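You operate a simulated robot arm through the tools that you are given. There is no shell and no other tool. Be economical: measure what you need, move in short steps, check, and stop when the job is done.

The job below is to be done with a simulated robot arm. You get a single attempt, and the scene is never put back.

TASK
Put the second choux bun and the kiwi half on the deep tray.

It is judged by the outcome, as a careful person would: the job done as asked, and still so three seconds after it is handed in. It fails if anything else is knocked over, pushed out of place, dropped, spilled or broken.

THE ROBOT
A 6-joint arm with a two-finger parallel gripper, fixed in place. Base frame: the origin is at the foot of the arm, x ahead of it, y to its left, z up; the work surface is at about z = 0.85. Readings come in m, degrees, newtons and seconds.
With the tool pointing down near the work surface it reaches from about 0.24 to 0.64 m from the base axis. Its first joint turns from -66.0 to 66.0 degrees. Payload 2.7 kg.
The tool frame sits at the grasp point between the pads (the TCP): z along the fingers, y along the line on which they close. The tips reach 0.023 m beyond it. Largest opening 0.094 m; finger width 0.038, thickness 0.01; the body of the gripper, 0.054 by 0.096 m, starts 0.039 m behind the TCP.
Orientation is told as [roll, pitch, yaw] about the base's x, y, z axes, in that order, counted from this pose: with the fingers straight down and closing along the base's y, the tool's x points along the base's -x, its y along +y and its z along -z.

THE INTERFACE
- The arm moves only by the tool nudge_tool. Its argument "targets" is a list of rows, each a list of 7 numbers: the turn, a rotation vector about the tool's x, y, z in units of 180 degrees (1.0 is 180 degrees), then the shift along the tool's x, y, z in units of 300 mm (1.0 is 300 mm), then the finger opening in m, from 0 to 0.094. In form: [[rx, ry, rz, dx, dy, dz, jaw], ...]. A call has 1 to 20 rows; each row is the pose to reach, as a shift and turn from the pose commanded when the call began, along the tool's axes at that moment. A call with a number of a shift or a turn outside -1 to 1 is refused whole. A row lasts 0.2 s, in which the tool goes at most 0.05 m and 8.6 degrees; a call with a longer step from one row to the next is refused whole, and so is a gripper value outside its range. Where a pose cannot be reached the arm comes as near as it can. A force on the tool above 40 N (or 10 N above the force at the start of the call, whichever is more), or a blocked arm, ends the call early, and 0.2 s more pass. Each finger travels about 0.045 m/s and halts on what it meets, pressing with about 22 N; the grip force reading is that of the motor and also rises with nothing between the fingers. The clock runs only during rows and for 0.2 s after the last one: add rows that repeat a pose to give the fingers time. The reply holds the time, the measured pose of the TCP, the force on the tool along the base axes, the opening and the grip force, in the units named above and with some noise.
- Cameras (640 x 400 px; columns grow to the right, rows downward): "scene" is fixed at [0.0856, -0.4319, 1.3975]; the picture's right is [0.69, -0.73, 0.00], its down [-0.46, -0.44, -0.77] and it looks along [0.56, 0.53, -0.63] (base axes); focal length 246 px, centre (320, 200). "wrist" rides on the gripper at [-0.039, 0, -0.044] in the tool frame; the picture's right is [0.00, -1.00, 0.00], its down [0.97, 0.00, -0.24] and it looks along [0.24, 0.00, 0.97] (tool axes); focal length 218 px, centre (320, 200).
- snapshot(camera): a new picture of that camera. It takes no simulated time.
- locate(camera, pixels): for up to 12 pixels [column, row] of the newest picture of that camera ("zoom" is the newest enlarged one), the place [x, y, z] in the base frame of the surface seen there, good to about 0.003 m, but the place of the scene camera against the robot may be out by one fixed shift of up to 0.012 m in any direction. It takes no simulated time.
- zoom(camera, box): a new picture of the part [left, top, right, bottom] of that camera's present view, enlarged. It takes no simulated time.
- job_done(): hands the job in; it is judged then, once.

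Work in short steps. Measure before you move; look again where a grasp or a placing could have gone wrong, and mend it. You have 60 turns and 20 pictures in all, those below and enlarged ones among them. Open the gripper and draw the arm clear of the work before you hand the job in, unless the task says otherwise; then end with one line.

The tools are called after ">>>" as a command line: name --pt "numbers of a row" for each row, then --argument value for the rest, lists and objects as JSON in quotes. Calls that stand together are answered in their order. nudge_tool: Moves the arm, as the interface text tells. Its arguments: {"type":"object","properties":{"targets":{"type":"array","items":{"type":"array","items":{"type":"number"}}}},"required":["targets"]} The other tools are called the same way: snapshot (camera) takes a picture; locate (camera, pixels) gives the place of the surface under pixels of a picture; zoom (camera, box) takes an enlarged picture of a part of a camera's view; job_done () hands the job in.

At the start:

```text
t: 0.0
tool_pos: [0.3134, -0.1049, 1.1638]
orientation: [0.0, 0.0, 0.0]
contact_force: [0.2, 0.6, -0.3]
gripper_width: 0.094
gripper_force: 0.0
```

scene: 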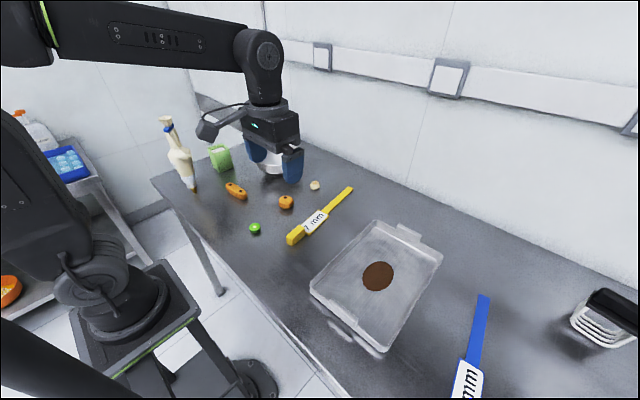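
wrist: 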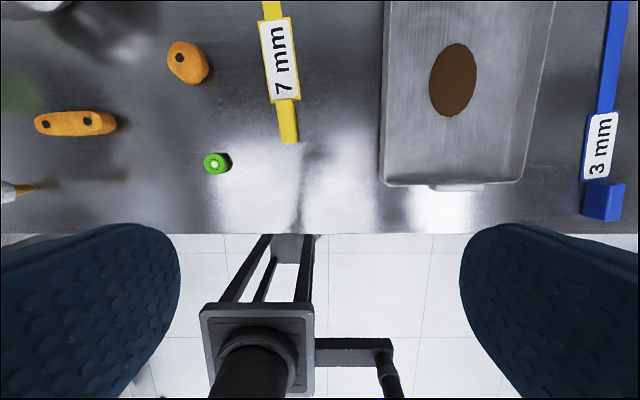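

The scene shows orange items at (286,202) and (236,190), a pale one at (314,185), the green kiwi at (255,228) and the tray at (378,285). I zoom in to tell them apart.

>>> zoom --camera "scene" --box '[190, 140, 370, 252]'

>>> zoom --camera "scene" --box '[300, 210, 460, 360]'

```text
3.56 times, centred on (280, 196) of scene
```

zoom: 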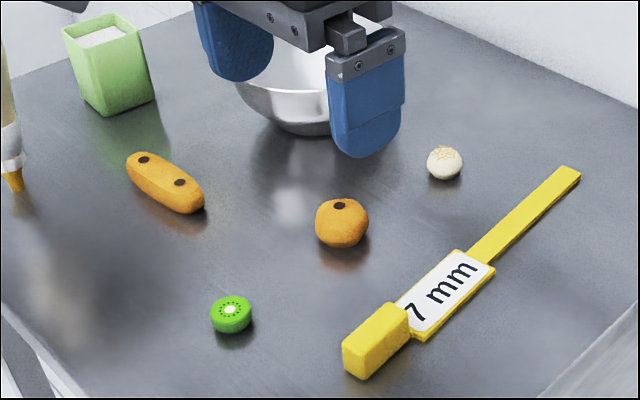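

```text
2.67 times, centred on (380, 285) of scene
```

zoom: 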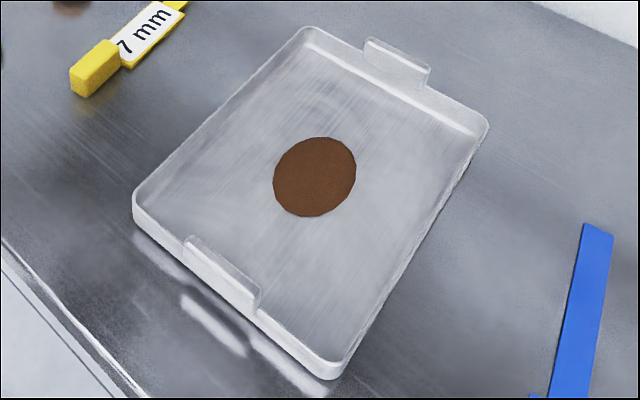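

I measure items, tray corners, floor and the disc.

>>> locate --camera "scene" --pixels '[[286, 202], [236, 190], [314, 185], [255, 227], [378, 276], [345, 265], [376, 221], [441, 257], [384, 352], [310, 292], [350, 300], [395, 305]]'

>>> locate --camera "wrist" --pixels '[[187, 62], [217, 163], [75, 122], [453, 80], [384, 184], [520, 180], [390, 100], [540, 60], [420, 150], [480, 150], [280, 130], [385, 140]]'

>>> zoom --camera "scene" --box '[0, 90, 200, 310]'

```text
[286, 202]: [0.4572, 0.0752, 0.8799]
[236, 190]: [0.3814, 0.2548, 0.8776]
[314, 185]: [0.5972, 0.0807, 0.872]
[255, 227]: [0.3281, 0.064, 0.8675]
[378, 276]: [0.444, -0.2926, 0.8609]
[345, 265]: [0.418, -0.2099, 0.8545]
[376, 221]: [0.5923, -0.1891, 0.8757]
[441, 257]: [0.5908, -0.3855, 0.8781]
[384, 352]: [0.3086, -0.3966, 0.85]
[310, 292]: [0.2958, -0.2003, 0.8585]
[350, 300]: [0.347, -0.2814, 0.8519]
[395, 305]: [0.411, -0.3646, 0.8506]
```

```text
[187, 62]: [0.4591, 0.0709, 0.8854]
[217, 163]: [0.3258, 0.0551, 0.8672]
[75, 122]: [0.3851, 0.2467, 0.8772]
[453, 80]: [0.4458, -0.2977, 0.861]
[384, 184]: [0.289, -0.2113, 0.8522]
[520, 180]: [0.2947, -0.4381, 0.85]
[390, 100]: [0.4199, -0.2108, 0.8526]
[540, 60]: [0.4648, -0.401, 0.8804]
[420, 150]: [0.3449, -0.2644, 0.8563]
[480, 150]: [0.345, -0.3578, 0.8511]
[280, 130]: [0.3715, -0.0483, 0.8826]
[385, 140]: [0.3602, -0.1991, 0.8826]
```

```text
1.82 times, centred on (100, 200) of scene
```

zoom: 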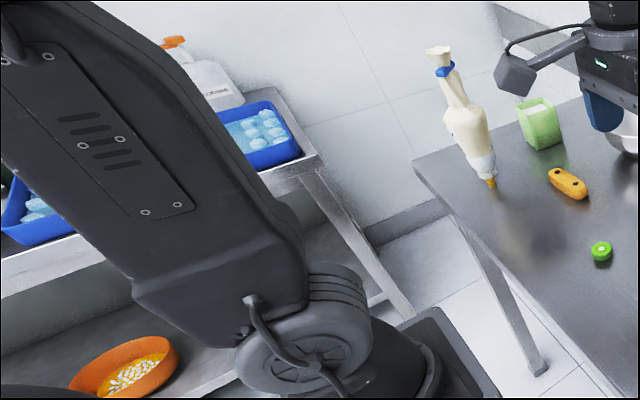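

The round bun with one hole is at about (0.459,0.071), the kiwi at (0.326,0.055), and the tray spans x 0.29–0.59, y −0.20 to −0.39. Before choosing the bun I move up over it to see whatever the arm was hiding.

>>> nudge_tool --pt "0 0 0 -0.08 0.1 0 0.094" --pt "0 0 0 -0.16 0.2 0 0.094" --pt "0 0 0 -0.24 0.3 0 0.094" --pt "0 0 0 -0.32 0.4 0 0.094" --pt "0 0 0 -0.4 0.5 0 0.094" --pt "0 0 0 -0.467 0.583 0 0.094" --pt "0 0 0 -0.467 0.583 0 0.094"

>>> snapshot --camera "wrist"

>>> snapshot --camera "scene"

```text
t: 1.6
tool_pos: [0.4525, 0.0715, 1.1654]
orientation: [0.1, 0.0, 0.1]
contact_force: [-0.1, -0.2, 0.3]
gripper_width: 0.094
gripper_force: 0.0
```

```text
14 pictures are left
```

wrist: 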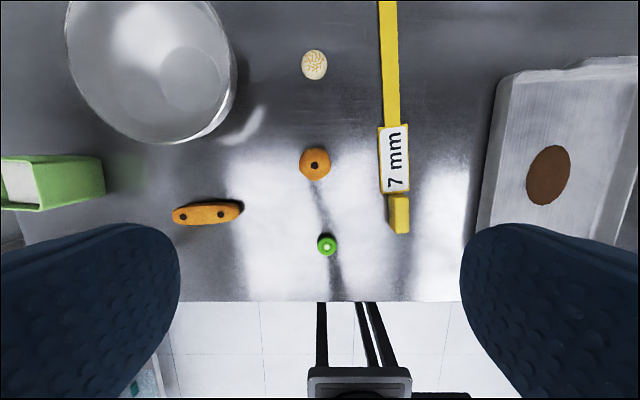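

```text
13 pictures are left
```

scene: 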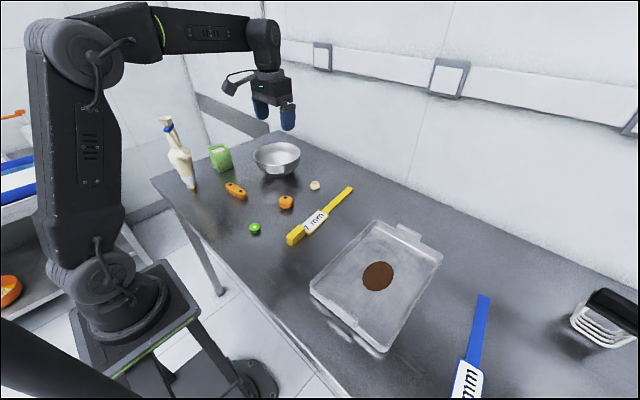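

The bowl is empty and nothing else was hidden. I zoom in on the pale ball at (314,65) and the bun at (315,164) to be sure which is choux, and on the disc as well.

>>> zoom --camera "wrist" --box '[250, 35, 390, 265]'

>>> locate --camera "wrist" --pixels '[[315, 164], [300, 163], [329, 163], [314, 150], [314, 179], [327, 245], [318, 245], [336, 245], [314, 65], [548, 165], [548, 204], [391, 213]]'

>>> zoom --camera "wrist" --box '[500, 130, 600, 220]'

```text
1.74 times, centred on (320, 150) of wrist
```

zoom: 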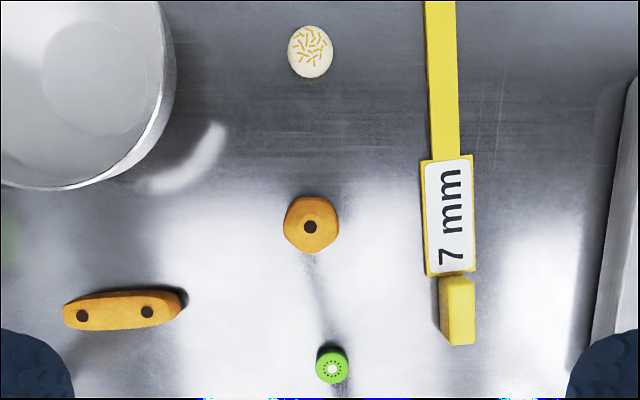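

```text
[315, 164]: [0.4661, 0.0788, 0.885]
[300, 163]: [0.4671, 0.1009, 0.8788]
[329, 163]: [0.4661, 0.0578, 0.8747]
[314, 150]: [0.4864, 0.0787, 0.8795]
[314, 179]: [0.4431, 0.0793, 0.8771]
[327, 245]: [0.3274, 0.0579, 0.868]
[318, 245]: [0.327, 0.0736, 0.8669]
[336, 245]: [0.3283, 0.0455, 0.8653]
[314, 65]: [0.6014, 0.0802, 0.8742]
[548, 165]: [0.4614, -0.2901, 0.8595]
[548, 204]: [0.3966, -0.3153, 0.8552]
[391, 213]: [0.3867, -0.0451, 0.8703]
```

```text
4.44 times, centred on (550, 175) of wrist
```

zoom: 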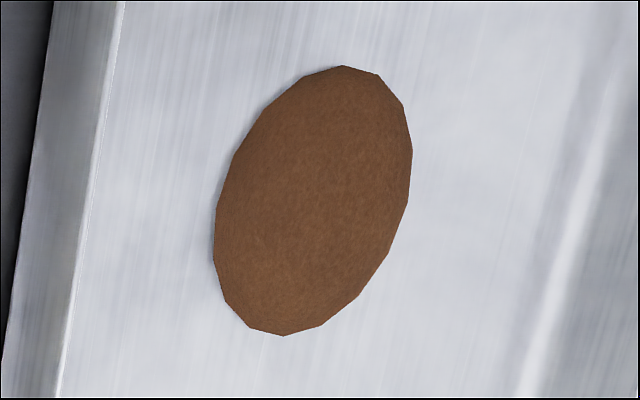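

The round orange bun (about 43 mm wide, top at 0.885, centre near 0.465, 0.079) is the choux bun, since the pale one is a sprinkled truffle and the other an éclair. I descend to just above it and look again.

>>> nudge_tool --pt "0 0 0 -0.02 0.014 0.13 0.08" --pt "0 0 0 -0.04 0.028 0.26 0.08" --pt "0 0 0 -0.04 0.028 0.39 0.08" --pt "0 0 0 -0.04 0.028 0.52 0.08" --pt "0 0 0 -0.04 0.028 0.65 0.08" --pt "0 0 0 -0.04 0.028 0.76 0.08" --pt "0 0 0 -0.04 0.028 0.76 0.08"

>>> snapshot --camera "wrist"

```text
t: 3.2
tool_pos: [0.4654, 0.0794, 0.9358]
orientation: [0.0, -0.1, 0.0]
contact_force: [0.0, 0.6, -0.1]
gripper_width: 0.0799
gripper_force: 0.0
```

```text
10 pictures are left
```

wrist: 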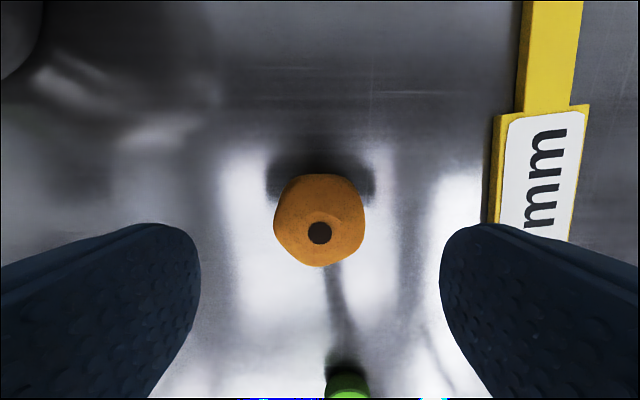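

The bun sits centred between the fingers at (320,222). I check its edges against the TCP.

>>> locate --camera "wrist" --pixels '[[320, 232], [278, 225], [363, 225], [320, 178], [320, 263], [320, 210], [490, 200], [347, 380]]'

```text
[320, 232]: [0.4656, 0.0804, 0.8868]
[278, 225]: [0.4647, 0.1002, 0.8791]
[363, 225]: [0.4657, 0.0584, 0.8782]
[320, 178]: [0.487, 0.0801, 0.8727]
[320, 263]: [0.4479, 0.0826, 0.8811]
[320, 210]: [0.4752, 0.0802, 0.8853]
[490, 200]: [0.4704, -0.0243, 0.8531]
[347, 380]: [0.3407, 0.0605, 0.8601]
```

The bun is centred at (0.466,0.080) and 42 mm wide. I descend 60 mm and close gently to 0.036.

>>> nudge_tool --pt "0 0 0 0 0 0.1 0.08" --pt "0 0 0 0 0 0.19 0.08" --pt "0 0 0 0 0 0.2 0.08" --pt "0 0 0 0 0 0.2 0.06" --pt "0 0 0 0 0 0.2 0.045" --pt "0 0 0 0 0 0.2 0.036" --pt "0 0 0 0 0 0.2 0.036" --pt "0 0 0 0 0 0.2 0.036"

```text
t: 5.0
tool_pos: [0.4655, 0.0794, 0.8775]
orientation: [0.0, -0.1, 0.0]
contact_force: [0.3, -0.5, -0.8]
gripper_width: 0.0485
gripper_force: 22.1
```

The fingers stopped at 0.0485 with 22 N, so the bun is held. I lift it 105 mm.

>>> nudge_tool --pt "0 0 0 0 0 -0.05 0.036" --pt "0 0 0 0 0 -0.15 0.036" --pt "0 0 0 0 0 -0.25 0.036" --pt "0 0 0 0 0 -0.35 0.036" --pt "0 0 0 0 0 -0.35 0.036"

>>> snapshot --camera "wrist"

```text
t: 6.2
tool_pos: [0.4641, 0.0786, 0.9833]
orientation: [0.0, 0.0, 0.0]
contact_force: [0.4, 0.2, -1.1]
gripper_width: 0.0484
gripper_force: 21.7
```

```text
9 pictures are left
```

wrist: 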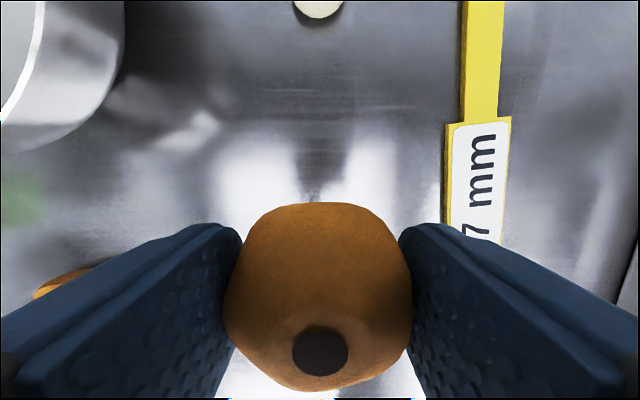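

The bun is firmly held. I carry it toward the near part of the tray (0.345,−0.30) in two legs, keeping high.

>>> nudge_tool --pt "0 0 0 0.02 -0.05 0 0.036" --pt "0 0 0 0.06 -0.16 0 0.036" --pt "0 0 0 0.1 -0.28 0 0.036" --pt "0 0 0 0.14 -0.4 0 0.036" --pt "0 0 0 0.18 -0.52 0 0.036" --pt "0 0 0 0.22 -0.64 0 0.036" --pt "0 0 0 0.26 -0.76 0 0.036" --pt "0 0 0 0.3 -0.88 0 0.036" --pt "0 0 0 0.33 -0.95 0 0.036" --pt "0 0 0 0.33 -0.95 0 0.036"

>>> nudge_tool --pt "0 0 0 0.02 -0.08 0 0.036" --pt "0 0 0 0.04 -0.17 0 0.036" --pt "0 0 0 0.06 -0.26 0 0.036" --pt "0 0 0 0.07 -0.317 0 0.036" --pt "0 0 0 0.07 -0.317 0 0.036"

>>> snapshot --camera "scene"

>>> snapshot --camera "wrist"

```text
t: 8.4
tool_pos: [0.367, -0.2047, 0.9827]
orientation: [0.0, 0.0, 0.0]
contact_force: [0.8, -1.5, 0.7]
gripper_width: 0.0482
gripper_force: 21.9
```

```text
t: 9.6
tool_pos: [0.3442, -0.3013, 0.9821]
orientation: [0.0, -0.1, 0.0]
contact_force: [-0.2, -0.4, 0.7]
gripper_width: 0.0484
gripper_force: 22.1
```

```text
8 pictures are left
```

scene: 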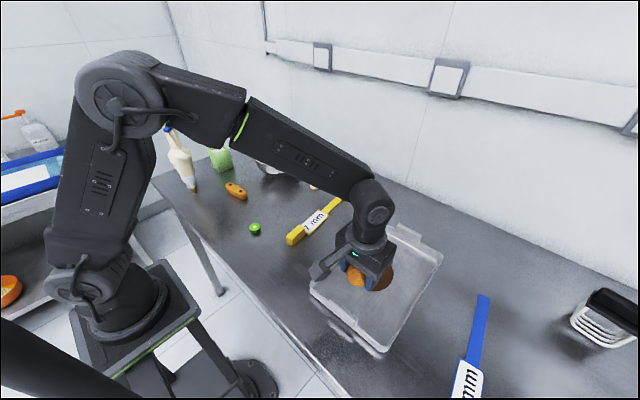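

```text
7 pictures are left
```

wrist: 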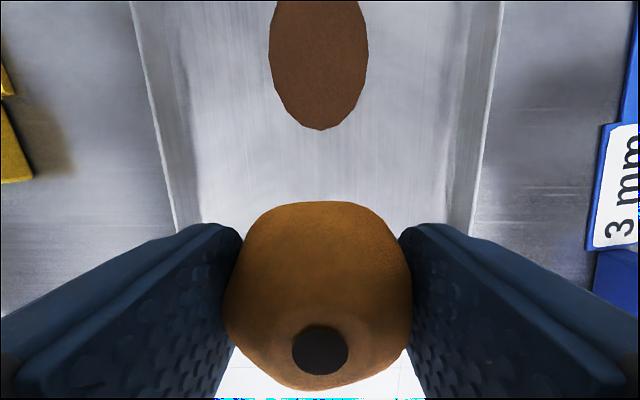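

>>> locate --camera "wrist" --pixels '[[320, 128], [135, 30], [165, 160], [203, 150], [448, 150], [495, 60], [220, 210], [440, 210], [320, 180], [475, 190]]'

```text
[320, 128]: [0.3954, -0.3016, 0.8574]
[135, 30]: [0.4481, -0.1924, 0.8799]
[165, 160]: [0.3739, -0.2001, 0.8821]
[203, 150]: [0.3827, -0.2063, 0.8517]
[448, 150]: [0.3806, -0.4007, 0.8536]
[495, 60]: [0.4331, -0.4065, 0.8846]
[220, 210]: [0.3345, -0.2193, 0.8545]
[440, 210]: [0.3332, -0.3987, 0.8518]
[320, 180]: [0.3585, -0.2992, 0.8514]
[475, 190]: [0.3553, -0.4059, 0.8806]
```

The tray floor runs y −0.207 to −0.40 at z 0.852 and the disc begins at x 0.395, so the spot at (0.345,−0.30) is clear. I lower so the bun just meets the floor, checking the force.

>>> nudge_tool --pt "0 0 0 0 0 0.1 0.036" --pt "0 0 0 0 0 0.2 0.036" --pt "0 0 0 0 0 0.28 0.036" --pt "0 0 0 0 0 0.32 0.036" --pt "0 0 0 0 0 0.335 0.036" --pt "0 0 0 0 0 0.343 0.036" --pt "0 0 0 0 0 0.343 0.036"

```text
t: 11.2
tool_pos: [0.3469, -0.3017, 0.88]
orientation: [-0.1, -0.1, 0.1]
contact_force: [-2.3, 1.7, 12.9]
gripper_width: 0.0481
gripper_force: 22.0
```

A force of 12.9 N upward shows it has touched down. I ease up 1 mm, open to 0.07, then rise.

>>> nudge_tool --pt "0 0 0 0 0 -0.004 0.036" --pt "0 0 0 0 0 -0.004 0.052" --pt "0 0 0 0 0 -0.004 0.065" --pt "0 0 0 0 0 -0.004 0.07" --pt "0 0 0 0 0 -0.004 0.07" --pt "0 0 0 0 0 -0.1 0.07" --pt "0 0 0 0 0 -0.22 0.07" --pt "0 0 0 0 0 -0.34 0.07" --pt "0 0 0 0 0 -0.34 0.07"

>>> snapshot --camera "wrist"

```text
t: 13.2
tool_pos: [0.3462, -0.3002, 0.9802]
orientation: [0.0, 0.0, 0.0]
contact_force: [0.3, -0.2, -0.1]
gripper_width: 0.0699
gripper_force: 0.0
```

```text
6 pictures are left
```

wrist: 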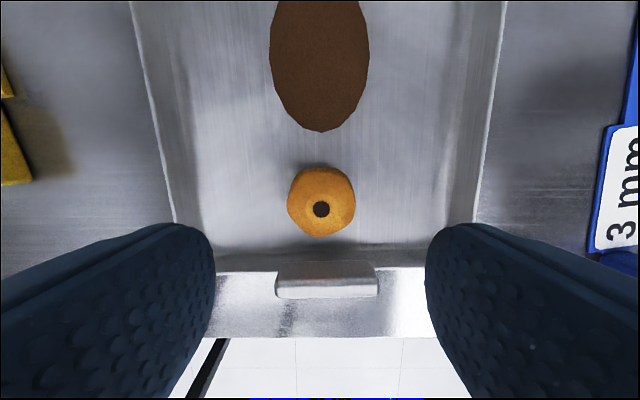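

The bun stands upright on the tray at (321,205). Now I go to the kiwi, over (0.3275,0.058), staying high.

>>> nudge_tool --pt "0 0 0 0 0.13 0 0.07" --pt "0 0 0 0.01 0.28 0 0.07" --pt "0 0 0 0.02 0.43 0 0.07" --pt "0 0 0 0.03 0.58 0 0.07" --pt "0 0 0 0.04 0.73 0 0.06" --pt "0 0 0 0.05 0.87 0 0.06" --pt "0 0 0 0.06 0.95 0 0.06"

>>> nudge_tool --pt "0 0 0 0 0.13 0 0.06" --pt "0 0 0 0 0.25 0.06 0.06" --pt "0 0 0 0 0.25 0.15 0.06" --pt "0 0 0 0 0.25 0.15 0.06"

>>> snapshot --camera "wrist"

```text
t: 14.8
tool_pos: [0.327, -0.0152, 0.9811]
orientation: [-0.1, 0.0, 0.0]
contact_force: [-0.2, 0.3, 0.6]
gripper_width: 0.0599
gripper_force: 0.1
```

```text
t: 15.8
tool_pos: [0.3275, 0.0595, 0.9351]
orientation: [0.0, 0.1, 0.0]
contact_force: [0.6, 0.7, -0.8]
gripper_width: 0.0601
gripper_force: 0.0
```

```text
5 pictures are left
```

wrist: 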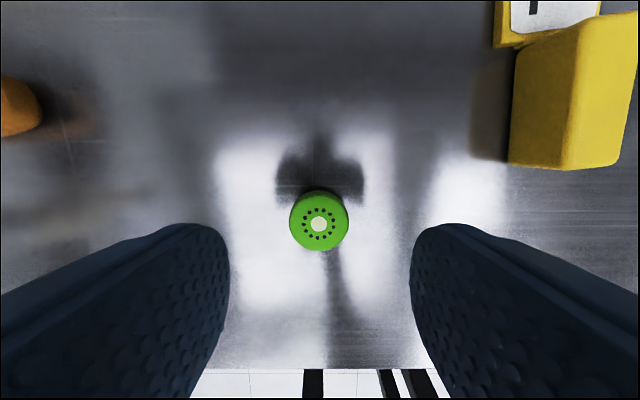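

The kiwi lies at (319,222) between the fingers. I measure its edges.

>>> locate --camera "wrist" --pixels '[[319, 225], [293, 222], [346, 222], [319, 197], [319, 249], [319, 265]]'

```text
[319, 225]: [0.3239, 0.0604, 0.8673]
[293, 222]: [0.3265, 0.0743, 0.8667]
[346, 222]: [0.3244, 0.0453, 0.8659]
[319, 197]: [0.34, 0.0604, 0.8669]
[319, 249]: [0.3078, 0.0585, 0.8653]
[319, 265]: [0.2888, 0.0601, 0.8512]
```

Kiwi centre is (0.324,0.060), 30 mm across. I descend with tips about 2 mm over the table and close.

>>> nudge_tool --pt "0 0 0 0.01 0.004 0.1 0.06" --pt "0 0 0 0.01 0.004 0.18 0.06" --pt "0 0 0 0.01 0.004 0.198 0.06" --pt "0 0 0 0.01 0.004 0.198 0.045" --pt "0 0 0 0.01 0.004 0.198 0.032" --pt "0 0 0 0.01 0.004 0.198 0.022" --pt "0 0 0 0.01 0.004 0.198 0.022" --pt "0 0 0 0.01 0.004 0.198 0.022"

```text
t: 17.6
tool_pos: [0.3243, 0.0611, 0.8775]
orientation: [0.0, 0.0, 0.0]
contact_force: [0.1, 0.0, 0.0]
gripper_width: 0.0312
gripper_force: 22.3
```

Gripped at 0.0312 with 22 N. I lift 105 mm and check.

>>> nudge_tool --pt "0 0 0 0 0 -0.05 0.022" --pt "0 0 0 0 0 -0.15 0.022" --pt "0 0 0 0 0 -0.25 0.022" --pt "0 0 0 0 0 -0.35 0.022" --pt "0 0 0 0 0 -0.35 0.022"

>>> snapshot --camera "wrist"

```text
t: 18.8
tool_pos: [0.3252, 0.0609, 0.9821]
orientation: [0.0, 0.0, -0.1]
contact_force: [-0.7, 0.0, -0.4]
gripper_width: 0.0315
gripper_force: 21.8
```

```text
4 pictures are left
```

wrist: 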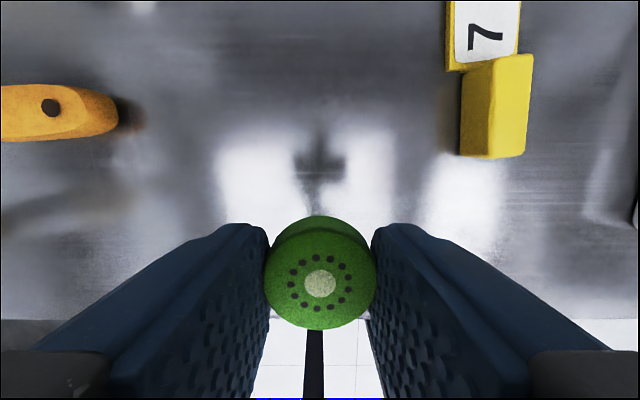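

The kiwi is held level. I carry it to the clear far part of the tray, (0.53,−0.26), in two legs.

>>> nudge_tool --pt "0 0 0 -0.05 -0.08 0 0.022" --pt "0 0 0 -0.12 -0.186 0 0.022" --pt "0 0 0 -0.19 -0.295 0 0.022" --pt "0 0 0 -0.26 -0.404 0 0.022" --pt "0 0 0 -0.32 -0.498 0 0.022" --pt "0 0 0 -0.3425 -0.5325 0 0.022"

>>> nudge_tool --pt "0 0 0 -0.05 -0.08 0 0.022" --pt "0 0 0 -0.12 -0.186 0 0.022" --pt "0 0 0 -0.19 -0.295 0 0.022" --pt "0 0 0 -0.26 -0.404 0 0.022" --pt "0 0 0 -0.32 -0.498 0 0.022" --pt "0 0 0 -0.3425 -0.5325 0 0.022" --pt "0 0 0 -0.3425 -0.5325 0 0.022"

>>> snapshot --camera "wrist"

```text
t: 20.2
tool_pos: [0.4282, -0.0997, 0.9826]
orientation: [0.0, 0.0, 0.1]
contact_force: [0.3, 1.0, -1.3]
gripper_width: 0.0313
gripper_force: 22.3
```

```text
t: 21.8
tool_pos: [0.5302, -0.2592, 0.982]
orientation: [0.0, 0.1, 0.1]
contact_force: [-0.4, 0.9, -0.1]
gripper_width: 0.0312
gripper_force: 22.1
```

```text
3 pictures are left
```

wrist: 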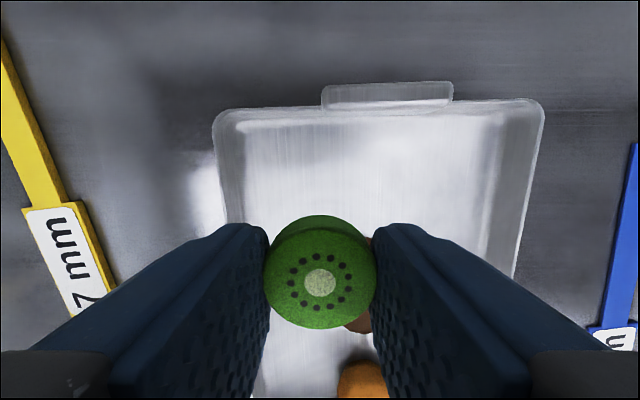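

>>> locate --camera "wrist" --pixels '[[320, 128], [320, 110], [320, 180], [240, 200], [222, 180], [365, 318], [357, 328], [260, 210], [400, 200]]'

```text
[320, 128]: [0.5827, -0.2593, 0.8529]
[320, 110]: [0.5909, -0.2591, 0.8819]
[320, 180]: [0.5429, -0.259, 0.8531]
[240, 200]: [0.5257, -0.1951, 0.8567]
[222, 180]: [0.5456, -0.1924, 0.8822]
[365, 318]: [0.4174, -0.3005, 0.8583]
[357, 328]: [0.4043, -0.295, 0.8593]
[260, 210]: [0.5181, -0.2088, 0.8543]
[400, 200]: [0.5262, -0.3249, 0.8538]
```

The floor is clear here: far wall at x 0.583, side wall at y −0.20, disc behind x 0.50. I shift 6 mm forward and lower until it touches.

>>> nudge_tool --pt "0 0 0 -0.02 0 0.1 0.022" --pt "0 0 0 -0.02 0 0.2 0.022" --pt "0 0 0 -0.02 0 0.28 0.022" --pt "0 0 0 -0.02 0 0.32 0.022" --pt "0 0 0 -0.02 0 0.333 0.022" --pt "0 0 0 -0.02 0 0.339 0.022" --pt "0 0 0 -0.02 0 0.339 0.022"

```text
t: 23.4
tool_pos: [0.5368, -0.2591, 0.8814]
orientation: [0.1, -0.1, 0.0]
contact_force: [-1.1, 0.0, 1.2]
gripper_width: 0.0313
gripper_force: 22.0
```

Only 1 N so far. I go down 1.2 mm more before releasing.

>>> nudge_tool --pt "0 0 0 0 0 0.004 0.022" --pt "0 0 0 0 0 0.004 0.022"

```text
t: 24.0
tool_pos: [0.5364, -0.2587, 0.8796]
orientation: [-0.1, 0.0, 0.0]
contact_force: [-1.9, -0.1, 7.8]
gripper_width: 0.0315
gripper_force: 22.2
```

It has touched at 7.8 N. I open to 0.055, rise, then draw back up clear.

>>> nudge_tool --pt "0 0 0 0 0 0 0.035" --pt "0 0 0 0 0 0 0.05" --pt "0 0 0 0 0 0 0.055" --pt "0 0 0 0 0 0 0.055" --pt "0 0 0 0 0 -0.1 0.055" --pt "0 0 0 0 0 -0.24 0.055" --pt "0 0 0 0 0 -0.38 0.055" --pt "0 0 0 0.1 0.1 -0.46 0.055" --pt "0 0 0 0.2 0.2 -0.52 0.055" --pt "0 0 0 0.3 0.3 -0.58 0.055" --pt "0 0 0 0.4 0.4 -0.64 0.055" --pt "0 0 0 0.5 0.5 -0.7 0.055" --pt "0 0 0 0.6 0.6 -0.75 0.055" --pt "0 0 0 0.6 0.6 -0.75 0.055"

>>> snapshot --camera "scene"

```text
t: 27.0
tool_pos: [0.3558, -0.0792, 1.104]
orientation: [0.0, -0.1, 0.0]
contact_force: [0.1, 0.4, 0.2]
gripper_width: 0.0552
gripper_force: 0.1
```

```text
2 pictures are left
```

scene: 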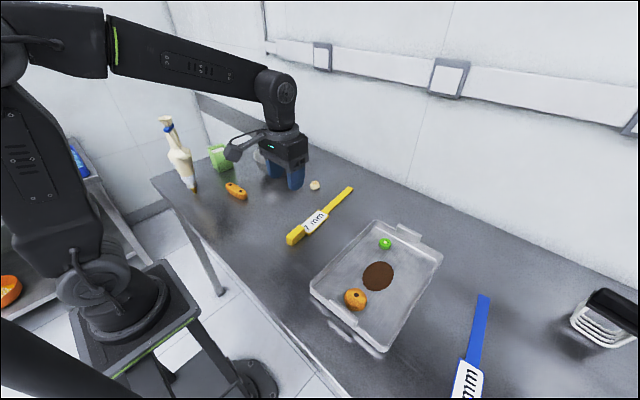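

The bun (356,299) and kiwi (385,244) both rest in the tray, nothing else has moved, and the arm is clear with the gripper open. I hand it in.

>>> job_done

```text
The job is handed in.
```

The round choux bun and the kiwi half are on the deep tray and nothing else was moved; I saw only one round choux bun, so I took that as the "second" one.
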